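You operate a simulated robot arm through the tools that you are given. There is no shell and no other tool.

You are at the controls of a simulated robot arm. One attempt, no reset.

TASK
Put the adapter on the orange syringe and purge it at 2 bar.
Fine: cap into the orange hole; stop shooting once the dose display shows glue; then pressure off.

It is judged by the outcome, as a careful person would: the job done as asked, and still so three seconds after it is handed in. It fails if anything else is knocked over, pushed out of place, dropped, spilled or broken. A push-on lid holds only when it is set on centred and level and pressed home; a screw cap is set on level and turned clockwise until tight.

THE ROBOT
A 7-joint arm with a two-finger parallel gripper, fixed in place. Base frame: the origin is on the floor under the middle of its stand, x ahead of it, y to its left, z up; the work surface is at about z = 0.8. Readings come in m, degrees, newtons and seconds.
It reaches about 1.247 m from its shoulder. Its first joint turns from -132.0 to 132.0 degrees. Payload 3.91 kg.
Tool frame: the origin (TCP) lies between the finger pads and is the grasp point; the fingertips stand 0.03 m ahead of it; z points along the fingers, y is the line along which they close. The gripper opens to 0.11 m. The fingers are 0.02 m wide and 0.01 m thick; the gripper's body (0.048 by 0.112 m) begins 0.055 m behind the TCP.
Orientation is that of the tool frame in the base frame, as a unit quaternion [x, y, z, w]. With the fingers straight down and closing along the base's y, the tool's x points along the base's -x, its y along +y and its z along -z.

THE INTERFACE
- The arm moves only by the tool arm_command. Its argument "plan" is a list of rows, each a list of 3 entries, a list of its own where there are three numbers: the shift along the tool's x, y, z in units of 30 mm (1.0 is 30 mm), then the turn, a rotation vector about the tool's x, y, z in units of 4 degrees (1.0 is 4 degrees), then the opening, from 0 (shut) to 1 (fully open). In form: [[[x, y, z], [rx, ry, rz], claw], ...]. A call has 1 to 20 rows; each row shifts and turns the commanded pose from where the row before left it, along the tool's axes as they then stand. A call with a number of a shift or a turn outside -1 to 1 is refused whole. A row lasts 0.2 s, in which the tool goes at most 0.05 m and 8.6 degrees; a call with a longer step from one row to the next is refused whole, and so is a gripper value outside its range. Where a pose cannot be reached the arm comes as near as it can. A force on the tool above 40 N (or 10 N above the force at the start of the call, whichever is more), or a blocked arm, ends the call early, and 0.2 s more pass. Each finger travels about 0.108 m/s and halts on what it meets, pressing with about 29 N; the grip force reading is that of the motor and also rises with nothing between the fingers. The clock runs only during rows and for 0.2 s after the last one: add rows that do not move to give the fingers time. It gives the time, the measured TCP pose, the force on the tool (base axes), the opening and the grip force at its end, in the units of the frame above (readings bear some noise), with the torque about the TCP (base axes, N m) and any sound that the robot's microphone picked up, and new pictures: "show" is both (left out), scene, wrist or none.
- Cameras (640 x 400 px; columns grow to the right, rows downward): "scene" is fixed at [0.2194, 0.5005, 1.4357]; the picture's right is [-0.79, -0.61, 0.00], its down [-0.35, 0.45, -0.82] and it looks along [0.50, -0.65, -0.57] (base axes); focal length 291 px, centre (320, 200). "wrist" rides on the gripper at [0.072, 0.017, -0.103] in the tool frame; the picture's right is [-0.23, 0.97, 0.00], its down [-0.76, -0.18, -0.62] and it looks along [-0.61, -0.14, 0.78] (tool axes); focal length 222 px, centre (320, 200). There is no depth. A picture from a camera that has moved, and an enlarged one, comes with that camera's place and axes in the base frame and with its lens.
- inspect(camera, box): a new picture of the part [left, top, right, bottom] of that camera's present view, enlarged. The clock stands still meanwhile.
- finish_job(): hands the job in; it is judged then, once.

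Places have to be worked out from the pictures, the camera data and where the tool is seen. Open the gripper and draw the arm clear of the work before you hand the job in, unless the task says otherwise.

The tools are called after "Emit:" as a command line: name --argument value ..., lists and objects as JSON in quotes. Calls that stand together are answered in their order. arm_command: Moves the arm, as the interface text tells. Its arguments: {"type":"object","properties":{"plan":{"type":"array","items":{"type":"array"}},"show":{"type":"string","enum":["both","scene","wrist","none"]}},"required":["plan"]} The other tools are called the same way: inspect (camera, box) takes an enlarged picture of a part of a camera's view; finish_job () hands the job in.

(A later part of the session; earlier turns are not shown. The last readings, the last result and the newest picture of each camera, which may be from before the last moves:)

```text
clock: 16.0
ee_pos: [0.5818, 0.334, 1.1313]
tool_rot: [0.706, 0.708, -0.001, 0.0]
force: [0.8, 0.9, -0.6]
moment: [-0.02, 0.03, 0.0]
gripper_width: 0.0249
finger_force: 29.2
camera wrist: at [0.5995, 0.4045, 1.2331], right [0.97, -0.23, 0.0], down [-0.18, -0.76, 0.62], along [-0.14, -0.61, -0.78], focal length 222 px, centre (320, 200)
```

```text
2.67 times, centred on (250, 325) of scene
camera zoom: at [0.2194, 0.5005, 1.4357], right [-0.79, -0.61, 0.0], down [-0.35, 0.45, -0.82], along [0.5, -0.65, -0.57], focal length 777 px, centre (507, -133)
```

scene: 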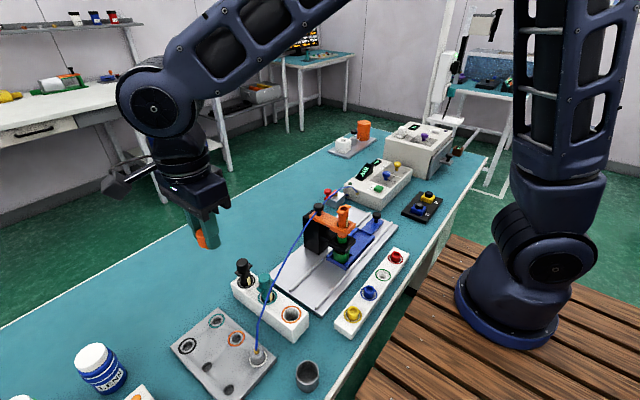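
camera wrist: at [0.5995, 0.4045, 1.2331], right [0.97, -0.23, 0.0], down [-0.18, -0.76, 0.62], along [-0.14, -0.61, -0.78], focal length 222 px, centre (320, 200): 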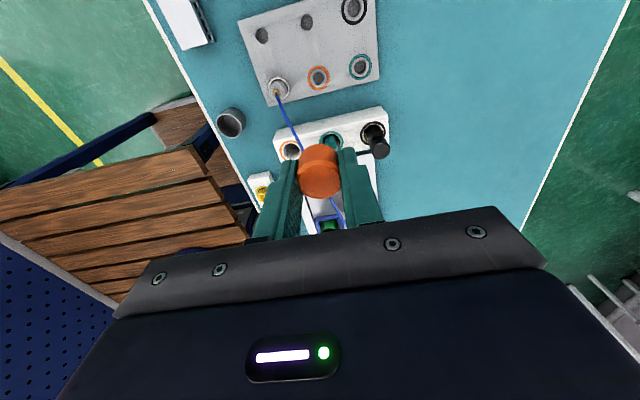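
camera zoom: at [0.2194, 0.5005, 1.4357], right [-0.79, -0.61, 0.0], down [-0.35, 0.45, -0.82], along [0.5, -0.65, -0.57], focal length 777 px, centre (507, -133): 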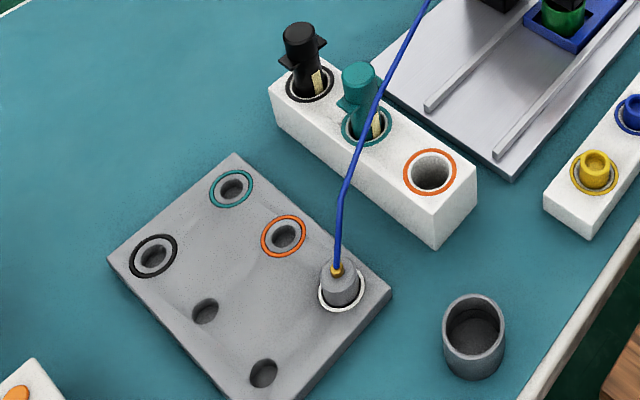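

The orange-ringed hole comes out at (0.580, 0.335) from both cameras, and the gripper is above it. I'll turn 45° more so the wide gripper body clears the hose coming out of the adapter.

Emit:
arm_command --plan '[[[0, 0, 0], [0, 0, 1], 0], [[0, 0, 0], [0, 0, 1], 0], [[0, 0, 0], [0, 0, 1], 0], [[0, 0, 0], [0, 0, 1], 0], [[0, 0, 0], [0, 0, 1], 0], [[0, 0, 0], [0, 0, 1], 0], [[0, 0, 0], [0, 0, 1], 0], [[0, 0, 0], [0, 0, 1], 0], [[0, 0, 0], [0, 0, 1], 0], [[0, 0, 0], [0, 0, 1], 0], [[0, 0, 0], [0, 0, 1], 0], [[0, 0, 0], [0, 0, 0.25], 0], [[0, 0, 0], [0, 0, 0], 0]]' --show "both"

Emit:
inspect --camera "wrist" --box '[220, 40, 440, 200]'

Emit:
inspect --camera "scene" --box '[170, 190, 250, 260]'

```text
clock: 18.8
ee_pos: [0.5807, 0.3331, 1.1288]
tool_rot: [0.924, 0.382, 0.0, 0.0]
force: [-0.4, -0.4, 0.3]
moment: [-0.01, 0.0, 0.0]
gripper_width: 0.0252
finger_force: 29.3
camera wrist: at [0.6449, 0.372, 1.2317], right [0.53, -0.85, 0.0], down [-0.66, -0.41, 0.62], along [-0.53, -0.33, -0.78], focal length 222 px, centre (320, 200)
```

scene: 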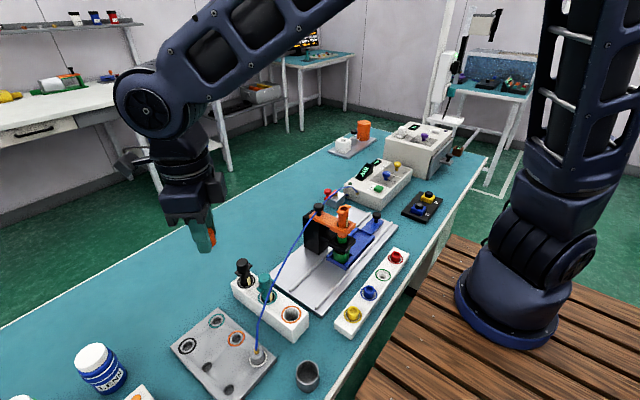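
wrist: 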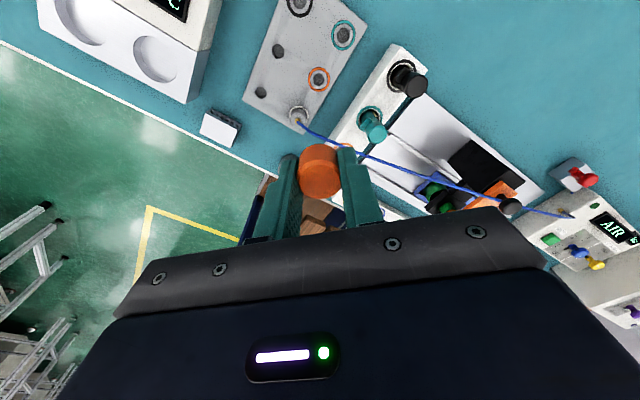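

```text
2.50 times, centred on (330, 120) of wrist
camera zoom: at [0.6449, 0.372, 1.2317], right [0.53, -0.85, 0.0], down [-0.66, -0.41, 0.62], along [-0.53, -0.33, -0.78], focal length 555 px, centre (295, 400)
```

zoom: 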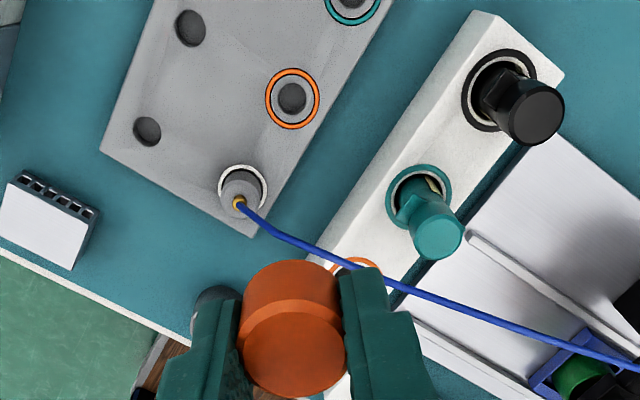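

```text
5.71 times, centred on (210, 225) of scene
camera zoom: at [0.2194, 0.5005, 1.4357], right [-0.79, -0.61, 0.0], down [-0.35, 0.45, -0.82], along [0.5, -0.65, -0.57], focal length 1664 px, centre (949, 57)
```

zoom: 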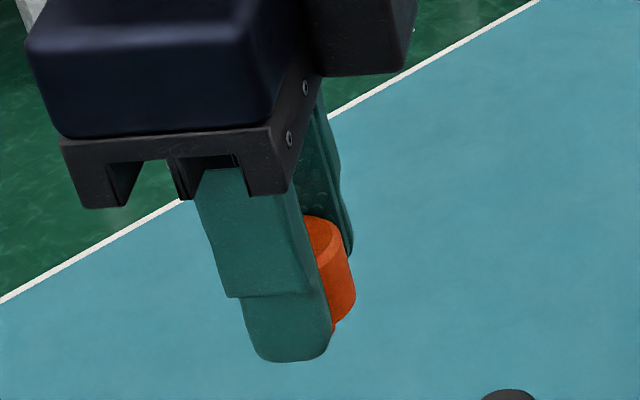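

The hole again measures at (0.5805, 0.335), so the cap is essentially above it. I'll descend to about 2 cm above the plate and check the alignment.

Emit:
arm_command --plan '[[[0, 0, 1], [0, 0, 0], 0], [[0, 0, 1], [0, 0, 0], 0], [[0, 0, 1], [0, 0, 0], 0], [[0, 0, 1], [0, 0, 0], 0], [[0, 0, 1], [0, 0, 0], 0], [[0, 0, 1], [0, 0, 0], 0], [[0, 0, 1], [0, 0, 0], 0], [[0, 0, 0.7], [0, 0, 0], 0], [[0, 0, 0.4], [0, 0, 0], 0], [[0, 0, 0], [0, 0, 0], 0]]' --show "both"

Emit:
inspect --camera "wrist" --box '[220, 40, 440, 200]'

Emit:
inspect --camera "scene" --box '[190, 270, 280, 380]'

```text
clock: 21.0
ee_pos: [0.5804, 0.3333, 0.8855]
tool_rot: [0.924, 0.383, 0.001, 0.0]
force: [0.4, -0.2, -0.1]
moment: [0.0, 0.03, 0.02]
gripper_width: 0.0251
finger_force: 29.2
camera wrist: at [0.6438, 0.3725, 0.9882], right [0.53, -0.85, 0.0], down [-0.66, -0.41, 0.62], along [-0.53, -0.33, -0.78], focal length 222 px, centre (320, 200)
```

scene: 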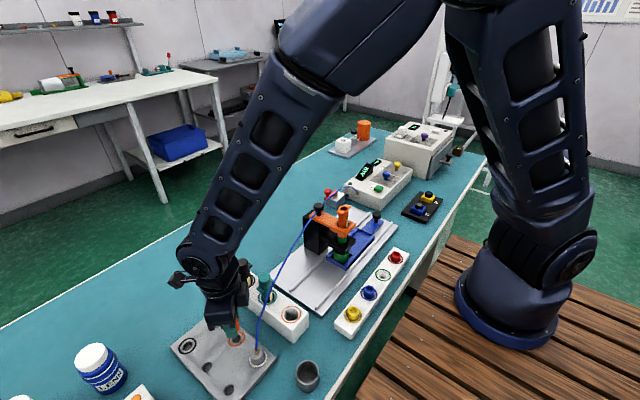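
wrist: 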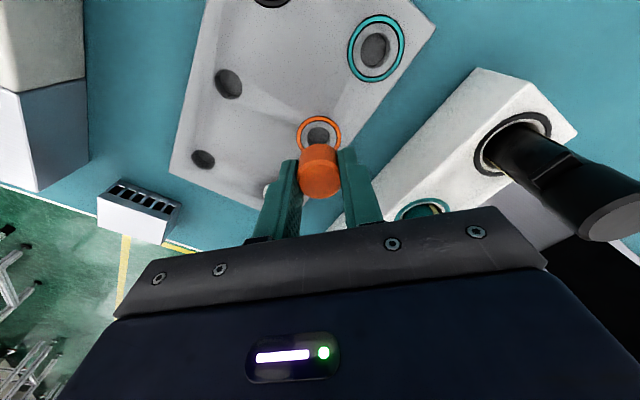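

```text
2.50 times, centred on (330, 120) of wrist
camera zoom: at [0.6438, 0.3725, 0.9882], right [0.53, -0.85, 0.0], down [-0.66, -0.41, 0.62], along [-0.53, -0.33, -0.78], focal length 555 px, centre (295, 400)
```

zoom: 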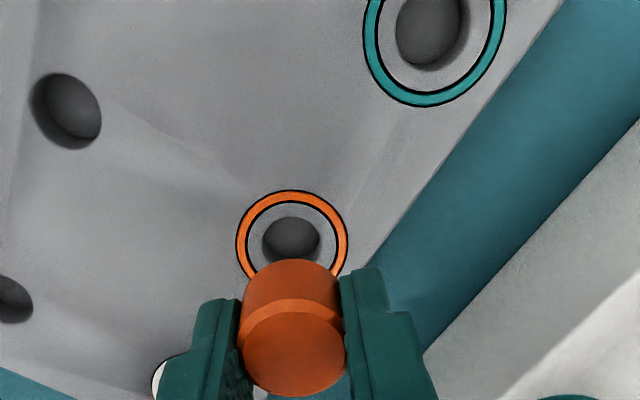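

```text
3.64 times, centred on (235, 325) of scene
camera zoom: at [0.2194, 0.5005, 1.4357], right [-0.79, -0.61, 0.0], down [-0.35, 0.45, -0.82], along [0.5, -0.65, -0.57], focal length 1059 px, centre (629, -254)
```

zoom: 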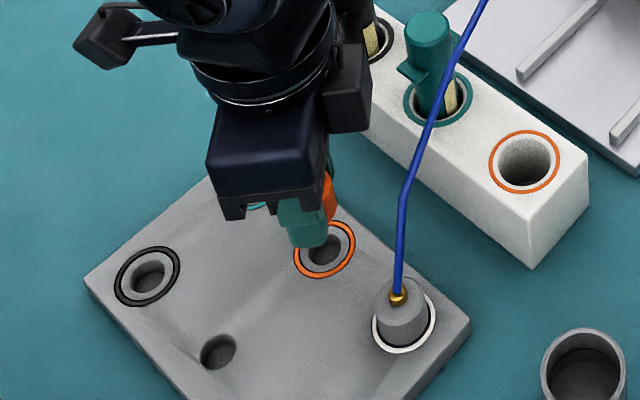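

The cap hovers near the ring. I need its exact offset from the grasp point, so I'll zoom in tightly on it.

Emit:
inspect --camera "wrist" --box '[280, 110, 360, 210]'

Emit:
inspect --camera "scene" --box '[215, 310, 255, 350]'

```text
4.00 times, centred on (320, 160) of wrist
camera zoom: at [0.6438, 0.3725, 0.9882], right [0.53, -0.85, 0.0], down [-0.66, -0.41, 0.62], along [-0.53, -0.33, -0.78], focal length 888 px, centre (320, 360)
```

zoom: 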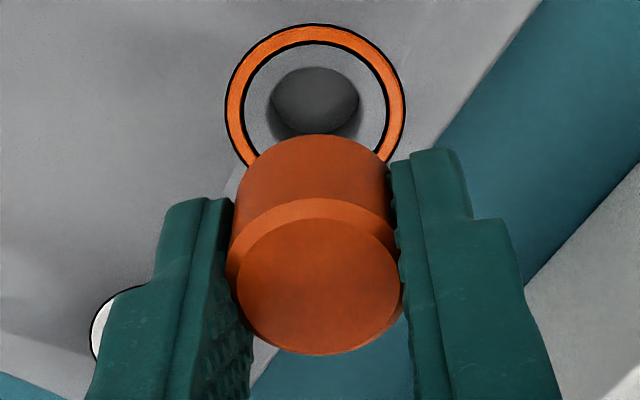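

```text
10.00 times, centred on (235, 330) of scene
camera zoom: at [0.2194, 0.5005, 1.4357], right [-0.79, -0.61, 0.0], down [-0.35, 0.45, -0.82], along [0.5, -0.65, -0.57], focal length 2913 px, centre (1170, -1100)
```

zoom: 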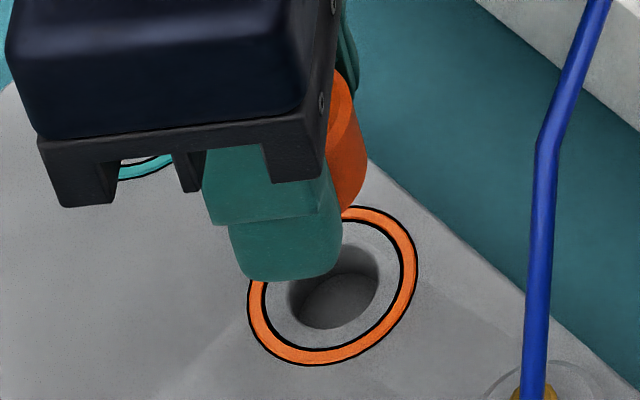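

From the cap outline its axis is within about 2 mm of the grasp point, and the hole is at (0.5805, 0.3345) with more clearance than that. I'll lower slowly so the plug enters, watching the force.

Emit:
arm_command --plan '[[[0, 0, 0.4], [0, 0, 0], 0], [[0, 0, 0.3], [0, 0, 0], 0], [[0, 0, 0.2], [0, 0, 0], 0], [[0, 0, 0.1], [0, 0, 0], 0], [[0, 0, 0.1], [0, 0, 0], 0], [[0, 0, 0], [0, 0, 0], 0]]' --show "none"

Emit:
inspect --camera "wrist" --box '[280, 110, 360, 210]'

Emit:
inspect --camera "scene" --box '[215, 310, 255, 350]'

```text
clock: 22.4
ee_pos: [0.5814, 0.3341, 0.8525]
tool_rot: [0.924, 0.383, 0.001, -0.001]
force: [0.2, 0.8, -0.2]
moment: [0.02, 0.07, 0.02]
gripper_width: 0.025
finger_force: 29.0
```

```text
4.00 times, centred on (320, 160) of wrist
camera zoom: at [0.6457, 0.3726, 0.9558], right [0.53, -0.85, 0.0], down [-0.66, -0.41, 0.62], along [-0.53, -0.33, -0.78], focal length 888 px, centre (320, 360)
```

zoom: 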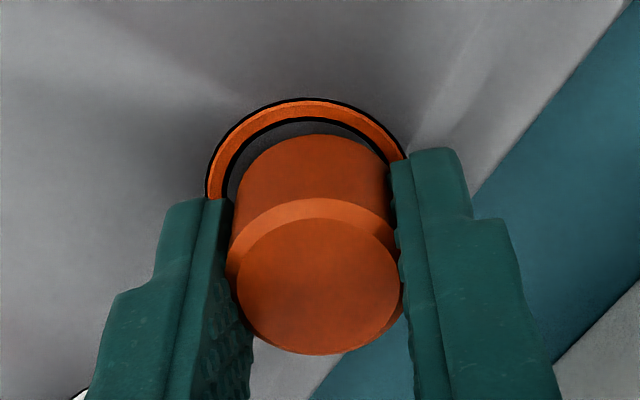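

```text
10.00 times, centred on (235, 330) of scene
camera zoom: at [0.2194, 0.5005, 1.4357], right [-0.79, -0.61, 0.0], down [-0.35, 0.45, -0.82], along [0.5, -0.65, -0.57], focal length 2913 px, centre (1170, -1100)
```

zoom: 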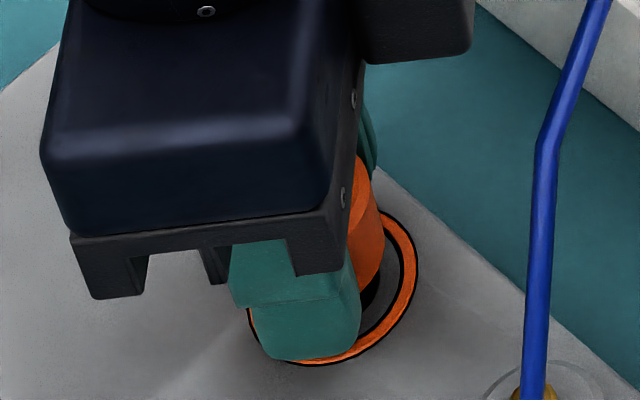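

The two views bracket the hole centre from either side, so alignment is good. Continuing down in small steps with force checks.

Emit:
arm_command --plan '[[[0, 0, 0.07], [0, 0, 0], 0], [[0, 0, 0.07], [0, 0, 0], 0], [[0, 0, 0.05], [0, 0, 0], 0], [[0, 0, 0], [0, 0, 0], 0]]' --show "none"

Emit:
inspect --camera "wrist" --box '[280, 110, 360, 210]'

Emit:
inspect --camera "scene" --box '[215, 310, 255, 350]'

```text
clock: 23.4
ee_pos: [0.5814, 0.3327, 0.8458]
tool_rot: [0.924, 0.383, -0.001, -0.001]
force: [0.5, -0.1, -0.4]
moment: [-0.02, 0.01, 0.02]
gripper_width: 0.0253
finger_force: 29.2
```

```text
4.00 times, centred on (320, 160) of wrist
camera zoom: at [0.6451, 0.3721, 0.9499], right [0.53, -0.85, 0.0], down [-0.66, -0.41, 0.62], along [-0.53, -0.33, -0.78], focal length 888 px, centre (320, 360)
```

zoom: 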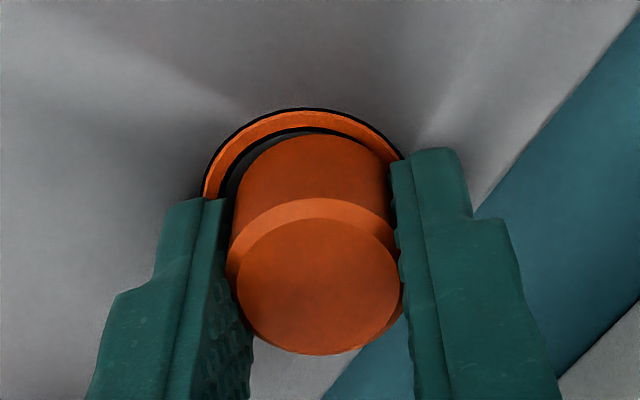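

```text
10.00 times, centred on (235, 330) of scene
camera zoom: at [0.2194, 0.5005, 1.4357], right [-0.79, -0.61, 0.0], down [-0.35, 0.45, -0.82], along [0.5, -0.65, -0.57], focal length 2913 px, centre (1170, -1100)
```

zoom: 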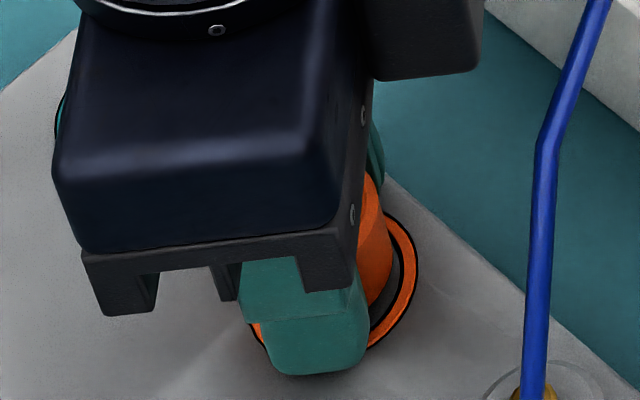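

Still no contact force at 0.846. A few more millimetres down.

Emit:
arm_command --plan '[[[0, 0, 0.05], [0, 0, 0], 0], [[0, 0, 0.05], [0, 0, 0], 0], [[0, 0, 0], [0, 0, 0], 0]]' --show "none"

Emit:
inspect --camera "wrist" --box '[280, 110, 360, 210]'

```text
clock: 24.2
ee_pos: [0.5806, 0.3332, 0.846]
tool_rot: [0.924, 0.383, 0.001, -0.001]
force: [-6.9, -5.1, 36.6]
moment: [-0.39, 0.44, 0.34]
gripper_width: 0.0253
finger_force: 29.2
```

```text
4.00 times, centred on (320, 160) of wrist
camera zoom: at [0.6448, 0.3717, 0.949], right [0.53, -0.85, 0.0], down [-0.67, -0.41, 0.62], along [-0.53, -0.33, -0.78], focal length 888 px, centre (320, 360)
```

zoom: 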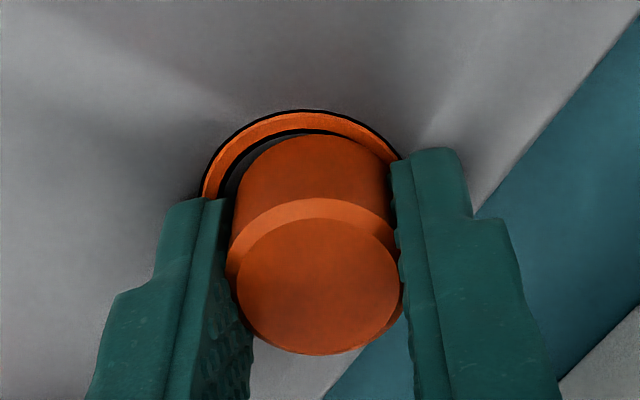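

Contact at TCP height 0.846, which matches the fingertips reaching the plate top at about 0.815, with a side force towards the tool's -x. I'll ease up 3 mm, shift 1.5 mm that way, and lower again to see where contact comes.

Emit:
arm_command --plan '[[[0, 0, -0.15], [0, 0, 0], 0], [[-0.05, -0.02, 0], [0, 0, 0], 0], [[0, 0, 0.05], [0, 0, 0], 0], [[0, 0, 0], [0, 0, 0], 0]]' --show "none"

Emit:
inspect --camera "wrist" --box '[280, 110, 360, 210]'

Emit:
inspect --camera "scene" --box '[225, 315, 255, 350]'

```text
clock: 25.2
ee_pos: [0.5799, 0.3326, 0.8478]
tool_rot: [0.923, 0.384, 0.001, 0.0]
force: [0.8, 1.2, 0.9]
moment: [-0.04, 0.0, 0.0]
gripper_width: 0.0249
finger_force: 28.8
```

```text
4.00 times, centred on (320, 160) of wrist
camera zoom: at [0.6435, 0.3713, 0.9503], right [0.53, -0.85, 0.0], down [-0.66, -0.41, 0.62], along [-0.53, -0.33, -0.78], focal length 888 px, centre (320, 360)
```

zoom: 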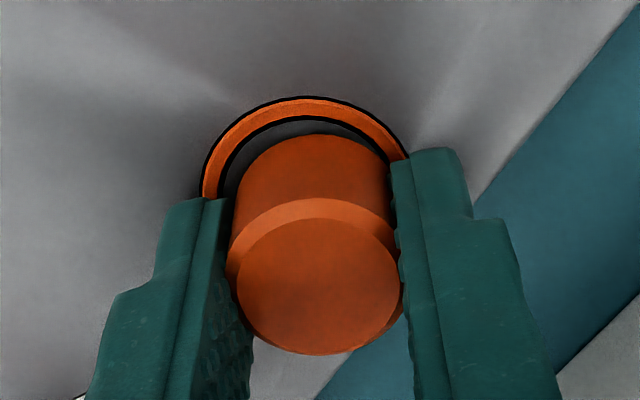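

```text
11.43 times, centred on (240, 332) of scene
camera zoom: at [0.2194, 0.5005, 1.4357], right [-0.79, -0.61, 0.0], down [-0.35, 0.45, -0.82], along [0.5, -0.65, -0.57], focal length 3329 px, centre (1234, -1314)
```

zoom: 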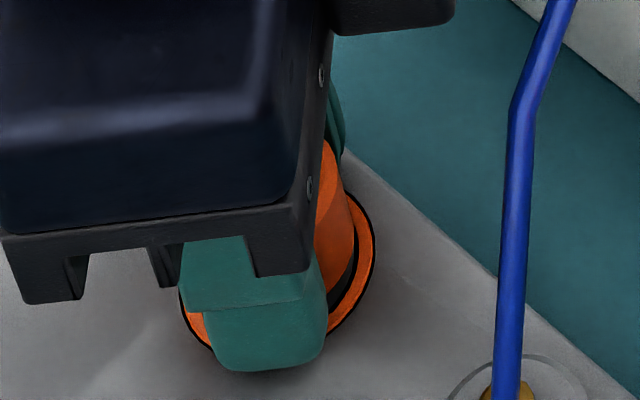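

The scene view shows only a thin dark gap (about 3 mm) under the cap's shoulder, so its plug is already in the hole. I'll lower 1 mm more, release and look.

Emit:
arm_command --plan '[[[0, -0.03, 0.03], [0, 0, 0], 0], [[0, 0, 0], [0, 0, 0], 0.15], [[0, 0, 0], [0, 0, 0], 0.27], [[0, 0, 0], [0, 0, 0], 0.36], [[0, 0, 0], [0, 0, 0], 0.36]]' --show "none"

Emit:
inspect --camera "wrist" --box '[280, 110, 360, 210]'

Emit:
inspect --camera "scene" --box '[225, 315, 255, 350]'

```text
clock: 26.4
ee_pos: [0.579, 0.3323, 0.8454]
tool_rot: [0.924, 0.383, 0.0, 0.001]
force: [0.7, 0.4, 0.5]
moment: [0.01, -0.01, -0.01]
gripper_width: 0.0396
finger_force: 0.0
```

```text
4.00 times, centred on (320, 160) of wrist
camera zoom: at [0.6425, 0.3719, 0.9494], right [0.53, -0.85, 0.0], down [-0.66, -0.41, 0.62], along [-0.53, -0.33, -0.78], focal length 888 px, centre (320, 360)
```

zoom: 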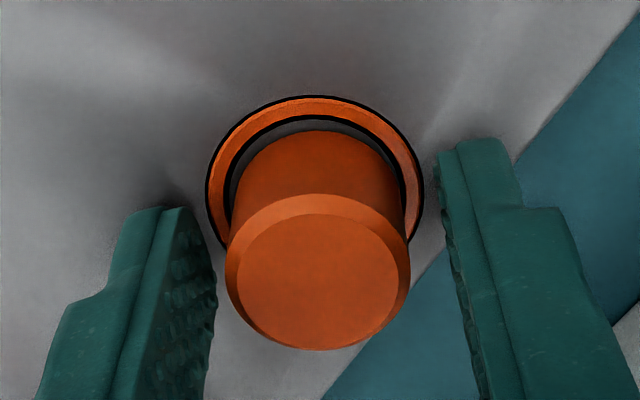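

```text
11.43 times, centred on (240, 332) of scene
camera zoom: at [0.2194, 0.5005, 1.4357], right [-0.79, -0.61, 0.0], down [-0.35, 0.45, -0.82], along [0.5, -0.65, -0.57], focal length 3329 px, centre (1234, -1314)
```

zoom: 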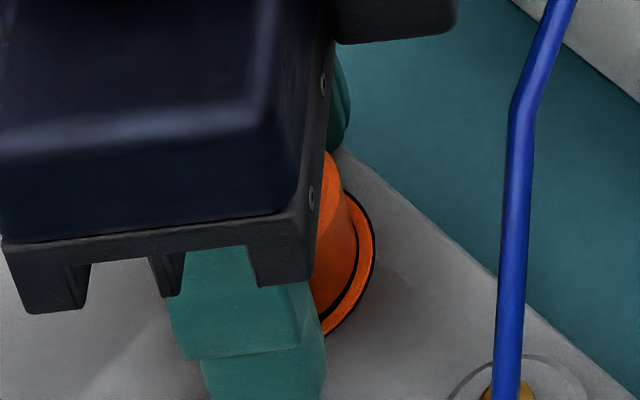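

The cap dropped in and stands level, concentric with the orange ring. I'll lift straight up and then check it.

Emit:
arm_command --plan '[[[0, 0, -0.3], [0, 0, 0], 0.36], [[0, 0, -0.6], [0, 0, 0], 0.36], [[0, 0, -0.9], [0, 0, 0], 0.36], [[0, 0, -0.9], [0, 0, 0], 0.36], [[0, 0, -0.9], [0, 0, 0], 0.5], [[0, 0, -0.9], [0, 0, 0], 0.6], [[0, 0, -0.9], [0, 0, 0], 0.6], [[0, 0, 0], [0, 0, 0], 0.6]]' --show "both"

Emit:
inspect --camera "wrist" --box '[220, 30, 420, 180]'

Emit:
inspect --camera "scene" --box '[215, 300, 295, 380]'

```text
clock: 28.2
ee_pos: [0.5806, 0.3328, 1.0082]
tool_rot: [0.924, 0.383, 0.0, -0.001]
force: [-0.6, 0.1, -0.5]
moment: [0.0, -0.04, -0.01]
gripper_width: 0.0659
finger_force: 0.1
camera wrist: at [0.6447, 0.3725, 1.1102], right [0.53, -0.85, 0.0], down [-0.66, -0.41, 0.62], along [-0.53, -0.33, -0.78], focal length 222 px, centre (320, 200)
```

scene: 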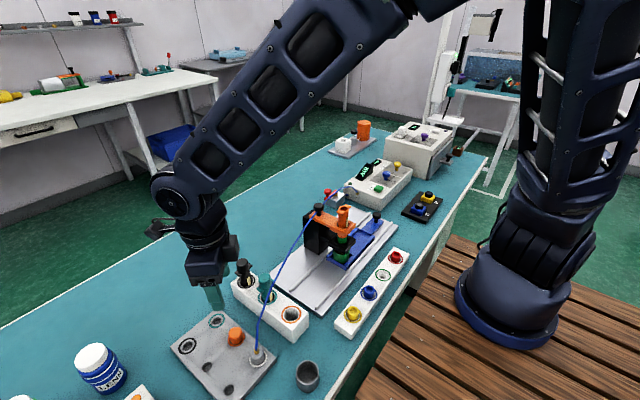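
wrist: 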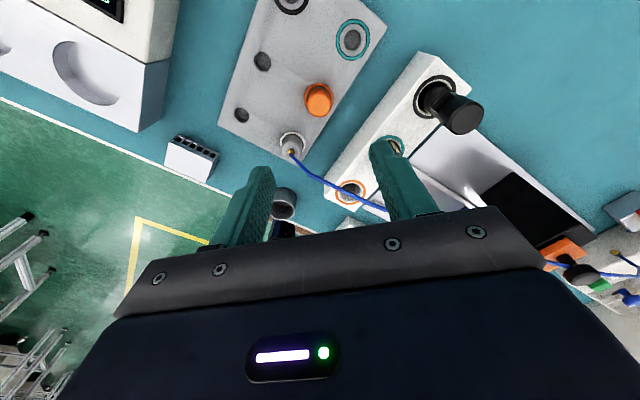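

```text
2.67 times, centred on (320, 105) of wrist
camera zoom: at [0.6447, 0.3725, 1.1102], right [0.53, -0.85, 0.0], down [-0.66, -0.41, 0.62], along [-0.53, -0.33, -0.78], focal length 592 px, centre (320, 453)
```

zoom: 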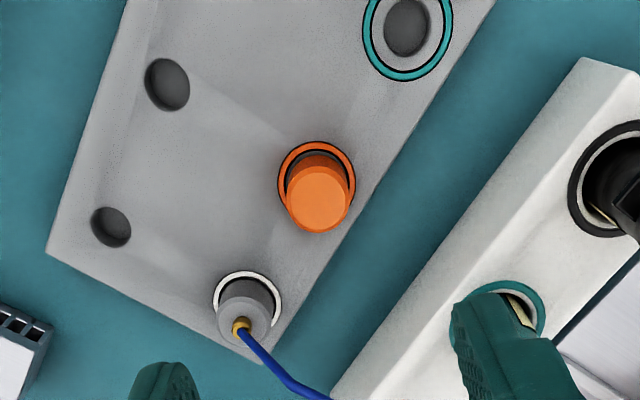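

```text
5.00 times, centred on (255, 340) of scene
camera zoom: at [0.2194, 0.5005, 1.4357], right [-0.79, -0.61, 0.0], down [-0.35, 0.45, -0.82], along [0.5, -0.65, -0.57], focal length 1456 px, centre (645, -500)
```

zoom: 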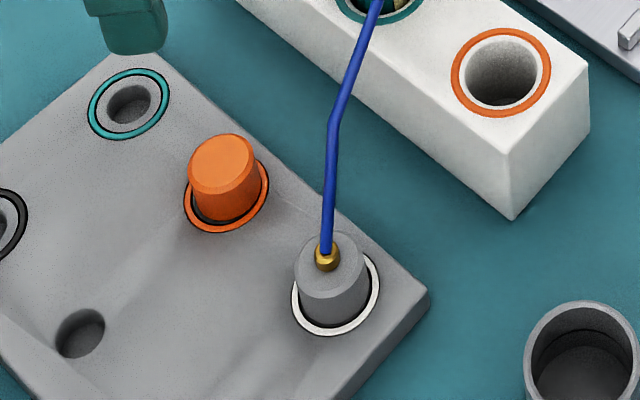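

The cap sits flush in the orange hole. Next is the adapter at about (0.5107, 0.334): top at z about 0.842, with the hose leaning off towards -y and +x. I'll turn back 45° so the fingers close along x and the hose leaves on the open side, then move above it.

Emit:
arm_command --plan '[[[0, 0, 0], [0, 0, -1], 0.6], [[0, 0, 0], [0, 0, -1], 0.6], [[0, 0, 0], [0, 0, -1], 0.6], [[0, 0, 0], [0, 0, -1], 0.6], [[0, 0, 0], [0, 0, -1], 0.6], [[0, 0, 0], [0, 0, -1], 0.6], [[0, 0, 0], [0, 0, -1], 0.6], [[0, 0, 0], [0, 0, -1], 0.6], [[0, 0, 0], [0, 0, -1], 0.6], [[0, 0, 0], [0, 0, -1], 0.6], [[0, 0, 0], [0, 0, -1], 0.6], [[0, 0, 0], [0, 0, -0.25], 0.6], [[0.05, -0.8, 0], [0, 0, 0], 0.6], [[0, -0.8, 0], [0, 0, 0], 0.6], [[0, -0.73, 0], [0, 0, 0], 0.6], [[0, 0, 0], [0, 0, 0], 0.6]]' --show "both"

Emit:
inspect --camera "wrist" --box '[240, 30, 400, 180]'

Emit:
inspect --camera "scene" --box '[200, 250, 300, 380]'

```text
clock: 31.6
ee_pos: [0.509, 0.3327, 1.0093]
tool_rot: [0.707, 0.707, 0.001, 0.0]
force: [-0.5, -0.9, 0.4]
moment: [0.0, 0.01, 0.04]
gripper_width: 0.0661
finger_force: 0.1
camera wrist: at [0.5267, 0.4047, 1.1127], right [0.97, -0.23, 0.0], down [-0.18, -0.76, 0.62], along [-0.14, -0.61, -0.78], focal length 222 px, centre (320, 200)
```

scene: 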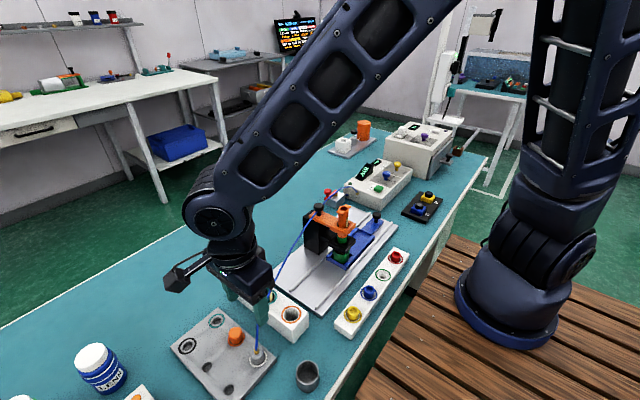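
wrist: 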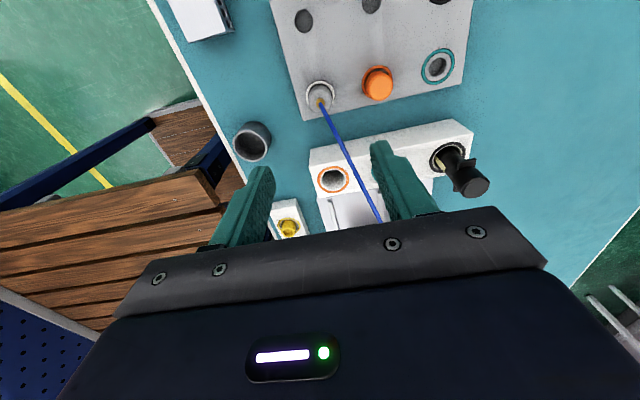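

```text
2.67 times, centred on (320, 105) of wrist
camera zoom: at [0.5267, 0.4047, 1.1127], right [0.97, -0.23, 0.0], down [-0.18, -0.76, 0.62], along [-0.14, -0.61, -0.78], focal length 592 px, centre (320, 453)
```

zoom: 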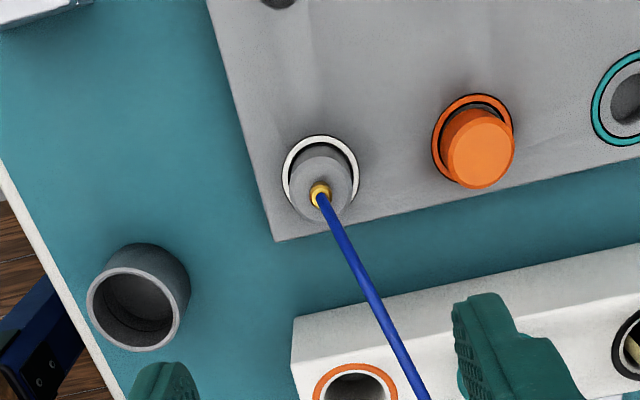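

```text
3.08 times, centred on (250, 315) of scene
camera zoom: at [0.2194, 0.5005, 1.4357], right [-0.79, -0.61, 0.0], down [-0.35, 0.45, -0.82], along [0.5, -0.65, -0.57], focal length 896 px, centre (535, -154)
```

zoom: 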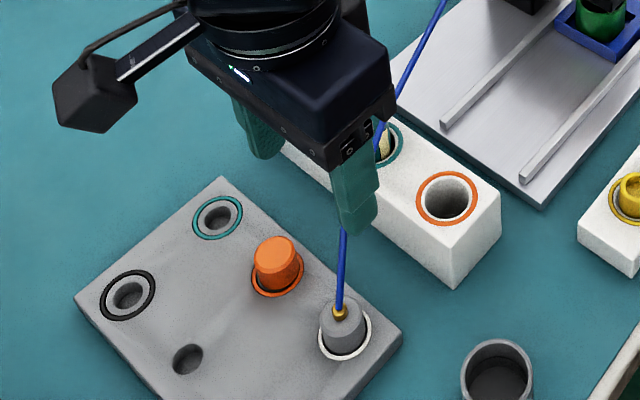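

The adapter ring centre reads (0.5107, 0.335) again. I'll correct the small offset and descend around the adapter, with the tips stopping just above the plate.

Emit:
arm_command --plan '[[[0.05, 0.04, 0.6], [0, 0, 0], 0.6], [[0, 0, 0.9], [0, 0, 0], 0.6], [[0, 0, 0.9], [0, 0, 0], 0.6], [[0, 0, 0.9], [0, 0, 0], 0.6], [[0, 0, 0.9], [0, 0, 0], 0.6], [[0, 0, 0.4], [0, 0, 0], 0.6], [[0, 0, 0.2], [0, 0, 0], 0.6], [[0, 0, 0], [0, 0, 0], 0.6]]' --show "both"

Emit:
inspect --camera "wrist" --box '[230, 60, 420, 200]'

Emit:
inspect --camera "scene" --box '[200, 280, 300, 380]'

```text
clock: 33.4
ee_pos: [0.5113, 0.3364, 0.8644]
tool_rot: [0.707, 0.707, 0.0, 0.001]
force: [0.1, -0.3, 0.9]
moment: [0.02, 0.0, -0.02]
gripper_width: 0.0662
finger_force: 0.1
camera wrist: at [0.5291, 0.4085, 0.9666], right [0.97, -0.23, 0.0], down [-0.18, -0.76, 0.62], along [-0.14, -0.61, -0.78], focal length 222 px, centre (320, 200)
```

scene: 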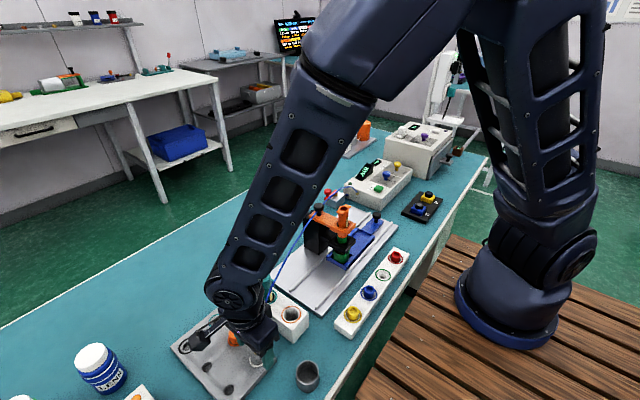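
wrist: 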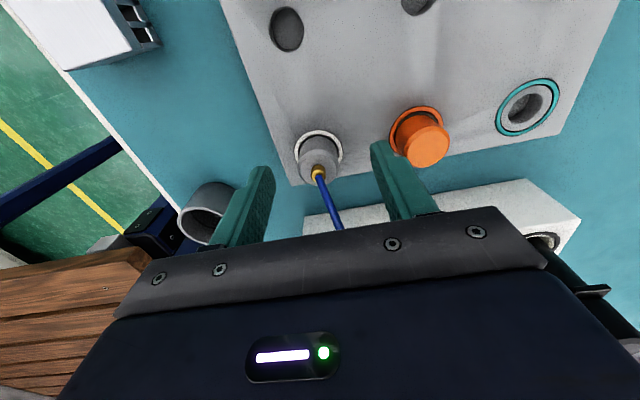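

```text
2.86 times, centred on (325, 130) of wrist
camera zoom: at [0.5291, 0.4085, 0.9666], right [0.97, -0.23, 0.0], down [-0.18, -0.76, 0.62], along [-0.14, -0.61, -0.78], focal length 635 px, centre (306, 400)
```

zoom: 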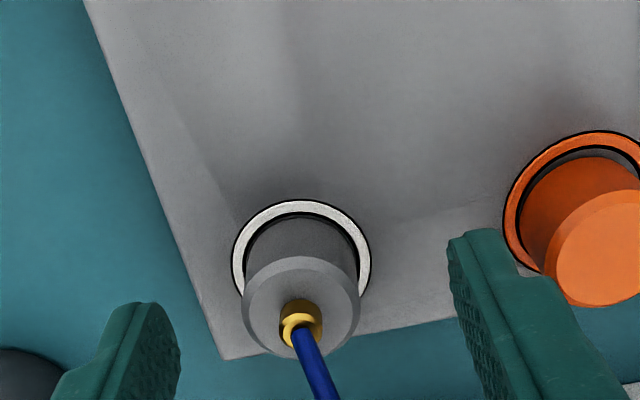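

```text
4.00 times, centred on (250, 330) of scene
camera zoom: at [0.2194, 0.5005, 1.4357], right [-0.79, -0.61, 0.0], down [-0.35, 0.45, -0.82], along [0.5, -0.65, -0.57], focal length 1165 px, centre (600, -320)
```

zoom: 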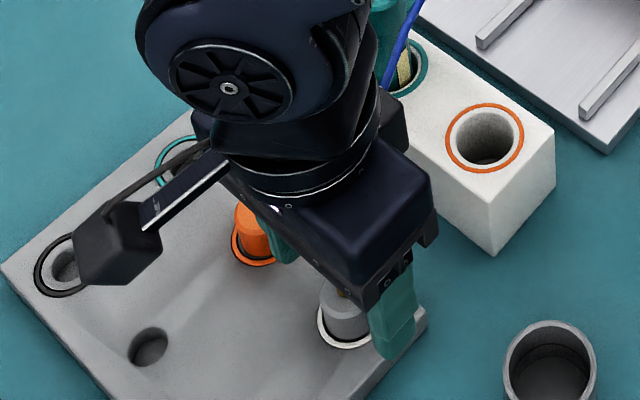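

The adapter (about 27 mm across) is centred between the fingers. I'll lower the last 13 mm and close on it.

Emit:
arm_command --plan '[[[0, -0.02, 0.25], [0, 0, 0], 0.6], [[0, 0, 0.2], [0, 0, 0], 0.6], [[0, 0, 0], [0, 0, 0], 0.4], [[0, 0, 0], [0, 0, 0], 0.28], [[0, 0, 0], [0, 0, 0], 0.0], [[0, 0, 0], [0, 0, 0], 0.0], [[0, 0, 0], [0, 0, 0], 0.0]]' --show "wrist"

Emit:
inspect --camera "wrist" --box '[260, 90, 380, 220]'

Emit:
inspect --camera "scene" --box '[200, 280, 300, 380]'

```text
clock: 35.0
ee_pos: [0.5091, 0.3373, 0.8496]
tool_rot: [0.707, 0.707, -0.001, 0.0]
force: [0.0, 0.3, -0.7]
moment: [0.01, -0.03, -0.04]
gripper_width: 0.0266
finger_force: 28.9
camera wrist: at [0.5279, 0.4085, 0.9533], right [0.97, -0.23, 0.0], down [-0.18, -0.76, 0.62], along [-0.14, -0.61, -0.78], focal length 222 px, centre (320, 200)
```

wrist: 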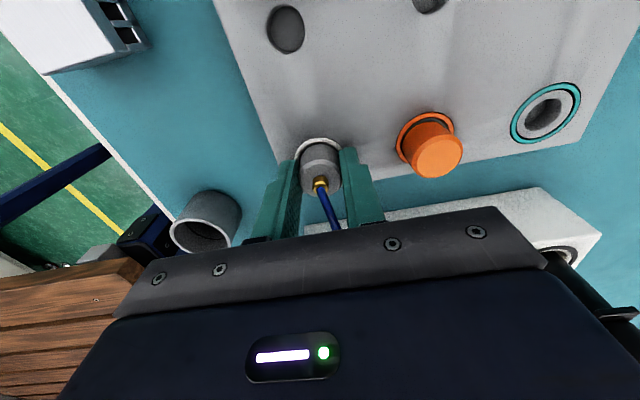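

```text
3.08 times, centred on (320, 155) of wrist
camera zoom: at [0.5279, 0.4085, 0.9533], right [0.97, -0.23, 0.0], down [-0.18, -0.76, 0.62], along [-0.14, -0.61, -0.78], focal length 684 px, centre (320, 338)
```

zoom: 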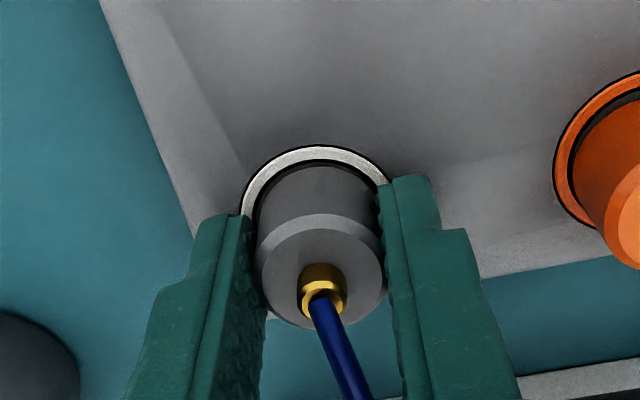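

```text
4.00 times, centred on (250, 330) of scene
camera zoom: at [0.2194, 0.5005, 1.4357], right [-0.79, -0.61, 0.0], down [-0.35, 0.45, -0.82], along [0.5, -0.65, -0.57], focal length 1165 px, centre (600, -320)
```

zoom: 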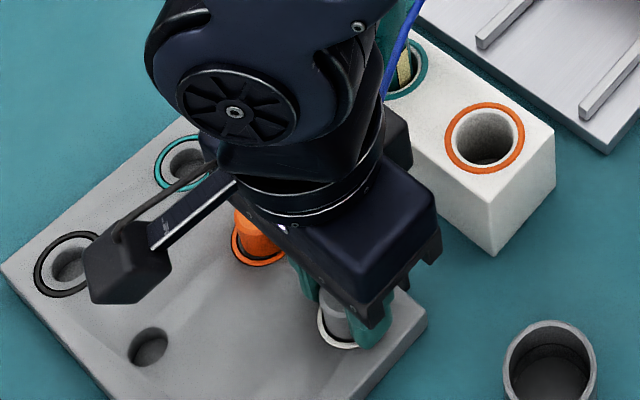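

The adapter is held at 26.6 mm width, with the hose leaving between the fingers. I'll lift it slowly and watch the force.

Emit:
arm_command --plan '[[[0, 0, -0.1], [0, 0, 0], 0.0], [[0, 0, -0.2], [0, 0, 0], 0.0], [[0, 0, -0.3], [0, 0, 0], 0.0], [[0, 0, -0.4], [0, 0, 0], 0.0], [[0, 0, 0], [0, 0, 0], 0.0]]' --show "both"

Emit:
inspect --camera "wrist" --box '[260, 90, 380, 220]'

Emit:
inspect --camera "scene" --box '[200, 250, 300, 380]'

```text
clock: 36.2
ee_pos: [0.5088, 0.3356, 0.881]
tool_rot: [0.708, 0.707, 0.0, 0.0]
force: [-0.7, 0.0, -1.5]
moment: [-0.01, -0.03, -0.02]
gripper_width: 0.0266
finger_force: 29.4
camera wrist: at [0.5268, 0.4074, 0.9835], right [0.97, -0.23, 0.0], down [-0.18, -0.76, 0.62], along [-0.14, -0.61, -0.78], focal length 222 px, centre (320, 200)
```

scene: 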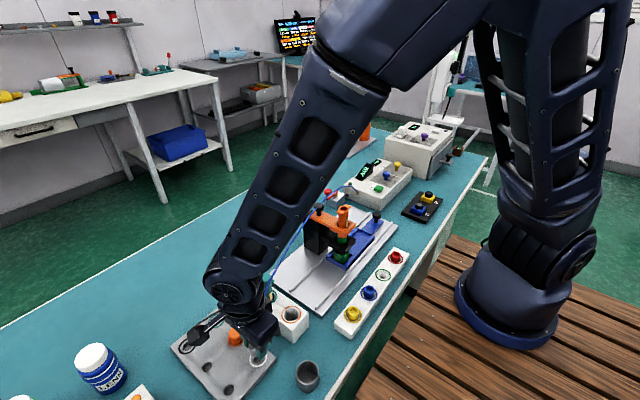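
wrist: 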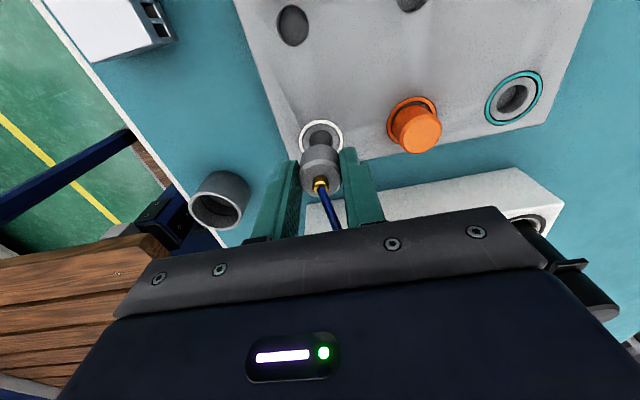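

```text
3.08 times, centred on (320, 155) of wrist
camera zoom: at [0.5268, 0.4074, 0.9835], right [0.97, -0.23, 0.0], down [-0.18, -0.76, 0.62], along [-0.14, -0.61, -0.78], focal length 684 px, centre (320, 338)
```

zoom: 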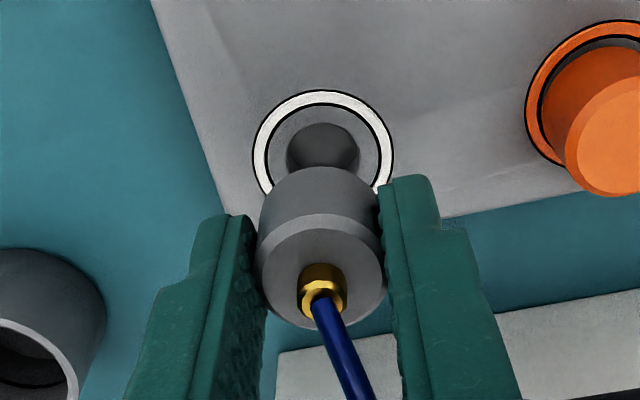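

```text
3.08 times, centred on (250, 315) of scene
camera zoom: at [0.2194, 0.5005, 1.4357], right [-0.79, -0.61, 0.0], down [-0.35, 0.45, -0.82], along [0.5, -0.65, -0.57], focal length 896 px, centre (535, -154)
```

zoom: 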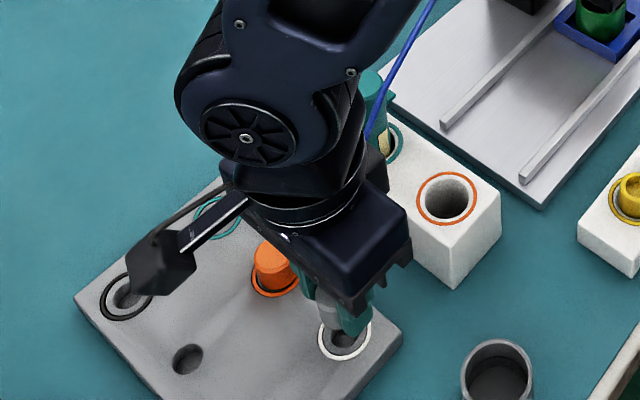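

The adapter came out freely and the hose follows with little pull. I'll raise it well above the syringe height first.

Emit:
arm_command --plan '[[[0, 0, -0.8], [0, 0, 0], 0.0], [[0, 0, -0.9], [0, 0, 0], 0.0], [[0, 0, -0.9], [0, 0, 0], 0.0], [[0, 0, -0.9], [0, 0, 0], 0.0], [[0, 0, -0.9], [0, 0, 0], 0.0], [[0, 0, -0.9], [0, 0, 0], 0.0], [[0, 0, -0.9], [0, 0, 0], 0.0], [[0, 0, -0.9], [0, 0, 0], 0.0], [[0, 0, -0.9], [0, 0, 0], 0.0], [[0, 0, 0], [0, 0, 0], 0.0]]' --show "both"

Emit:
inspect --camera "scene" --box '[180, 170, 300, 300]'

```text
clock: 38.4
ee_pos: [0.5084, 0.335, 1.1197]
tool_rot: [0.707, 0.707, -0.001, 0.0]
force: [-0.8, -0.4, -0.8]
moment: [-0.02, 0.0, 0.01]
gripper_width: 0.0263
finger_force: 29.1
camera wrist: at [0.5272, 0.4072, 1.2225], right [0.97, -0.23, 0.0], down [-0.18, -0.76, 0.62], along [-0.14, -0.61, -0.78], focal length 222 px, centre (320, 200)
```

scene: 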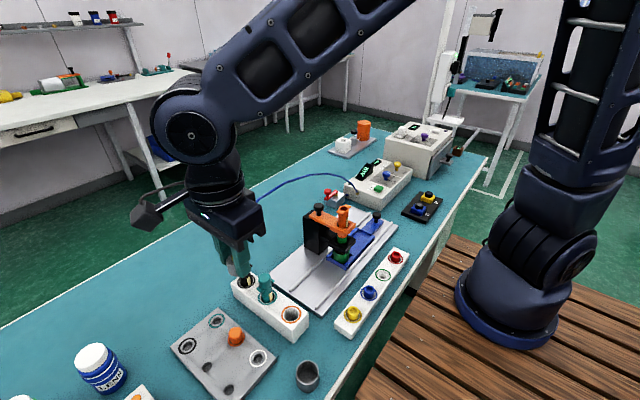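
wrist: 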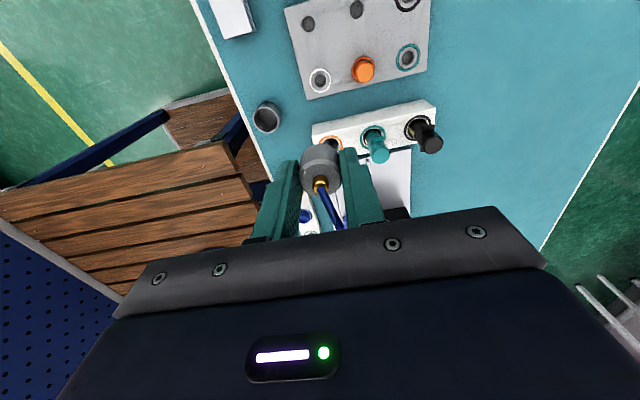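

```text
3.08 times, centred on (240, 235) of scene
camera zoom: at [0.2194, 0.5005, 1.4357], right [-0.79, -0.61, 0.0], down [-0.35, 0.45, -0.82], along [0.5, -0.65, -0.57], focal length 896 px, centre (566, 92)
```

zoom: 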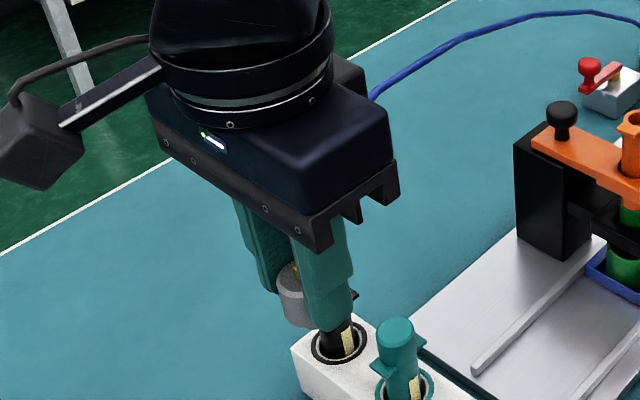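

The hose arcs freely over the bench. I'll carry the adapter across to above the syringe at this height.

Emit:
arm_command --plan '[[[-0.9, 0.06, -0.05], [0, 0, 0], 0.0], [[-0.9, 0.06, -0.05], [0, 0, 0], 0.0], [[-0.9, 0.06, -0.05], [0, 0, 0], 0.0], [[-0.9, 0.06, 0], [0, 0, 0], 0.0], [[-0.9, 0.06, 0], [0, 0, 0], 0.0], [[-0.9, 0.06, 0], [0, 0, 0], 0.0], [[-0.9, 0.06, 0], [0, 0, 0], 0.0], [[-0.9, 0.06, 0], [0, 0, 0], 0.0], [[-0.9, 0.06, 0], [0, 0, 0], 0.0], [[-0.9, 0.06, 0], [0, 0, 0], 0.0], [[-0.9, 0.06, 0], [0, 0, 0], 0.0], [[-0.9, 0.06, 0], [0, 0, 0], 0.0], [[-0.33, 0, 0], [0, 0, 0], 0.0], [[0, 0, 0], [0, 0, 0], 0.0]]' --show "both"

Emit:
inspect --camera "wrist" --box '[250, 50, 410, 200]'

Emit:
inspect --camera "scene" --box '[305, 130, 405, 250]'

```text
clock: 41.4
ee_pos: [0.5299, 0.0014, 1.1262]
tool_rot: [0.707, 0.707, -0.001, 0.0]
force: [0.0, 0.1, -1.0]
moment: [0.04, 0.01, 0.03]
gripper_width: 0.0264
finger_force: 29.4
camera wrist: at [0.5482, 0.0735, 1.2286], right [0.97, -0.23, 0.0], down [-0.18, -0.76, 0.62], along [-0.14, -0.61, -0.78], focal length 222 px, centre (320, 200)
```

scene: 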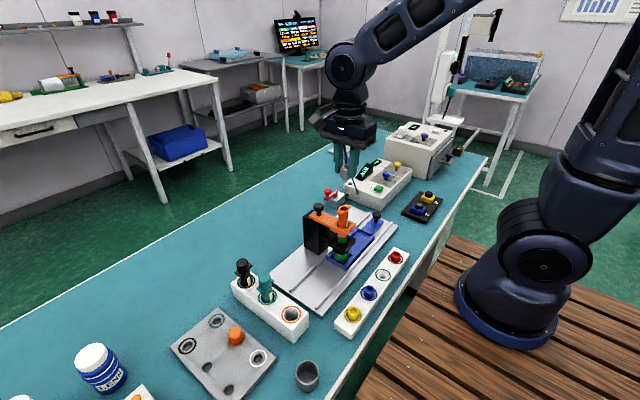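
wrist: 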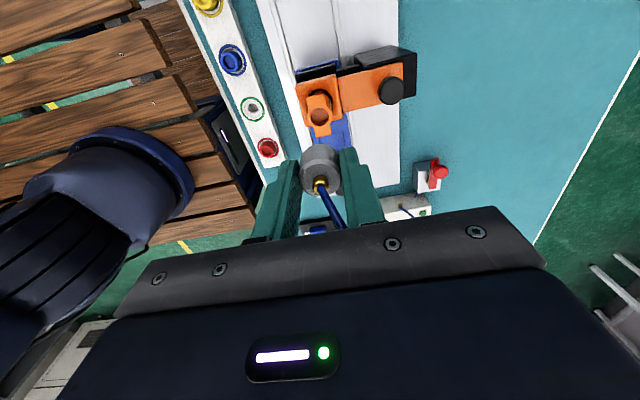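

```text
2.67 times, centred on (330, 125) of wrist
camera zoom: at [0.5482, 0.0735, 1.2286], right [0.97, -0.23, 0.0], down [-0.18, -0.76, 0.62], along [-0.14, -0.61, -0.78], focal length 592 px, centre (293, 400)
```

zoom: 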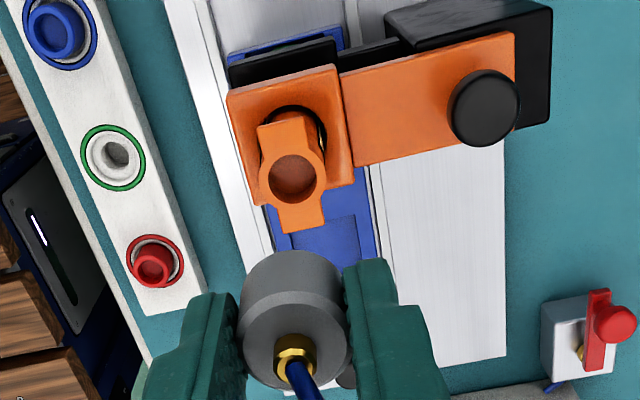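

```text
3.33 times, centred on (355, 190) of scene
camera zoom: at [0.2194, 0.5005, 1.4357], right [-0.79, -0.61, 0.0], down [-0.35, 0.45, -0.82], along [0.5, -0.65, -0.57], focal length 971 px, centre (203, 233)
```

zoom: 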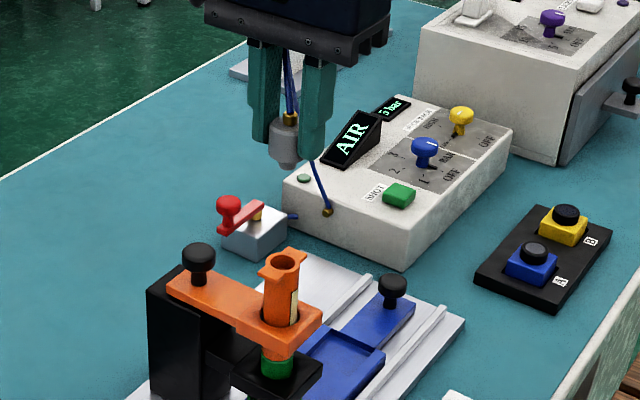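

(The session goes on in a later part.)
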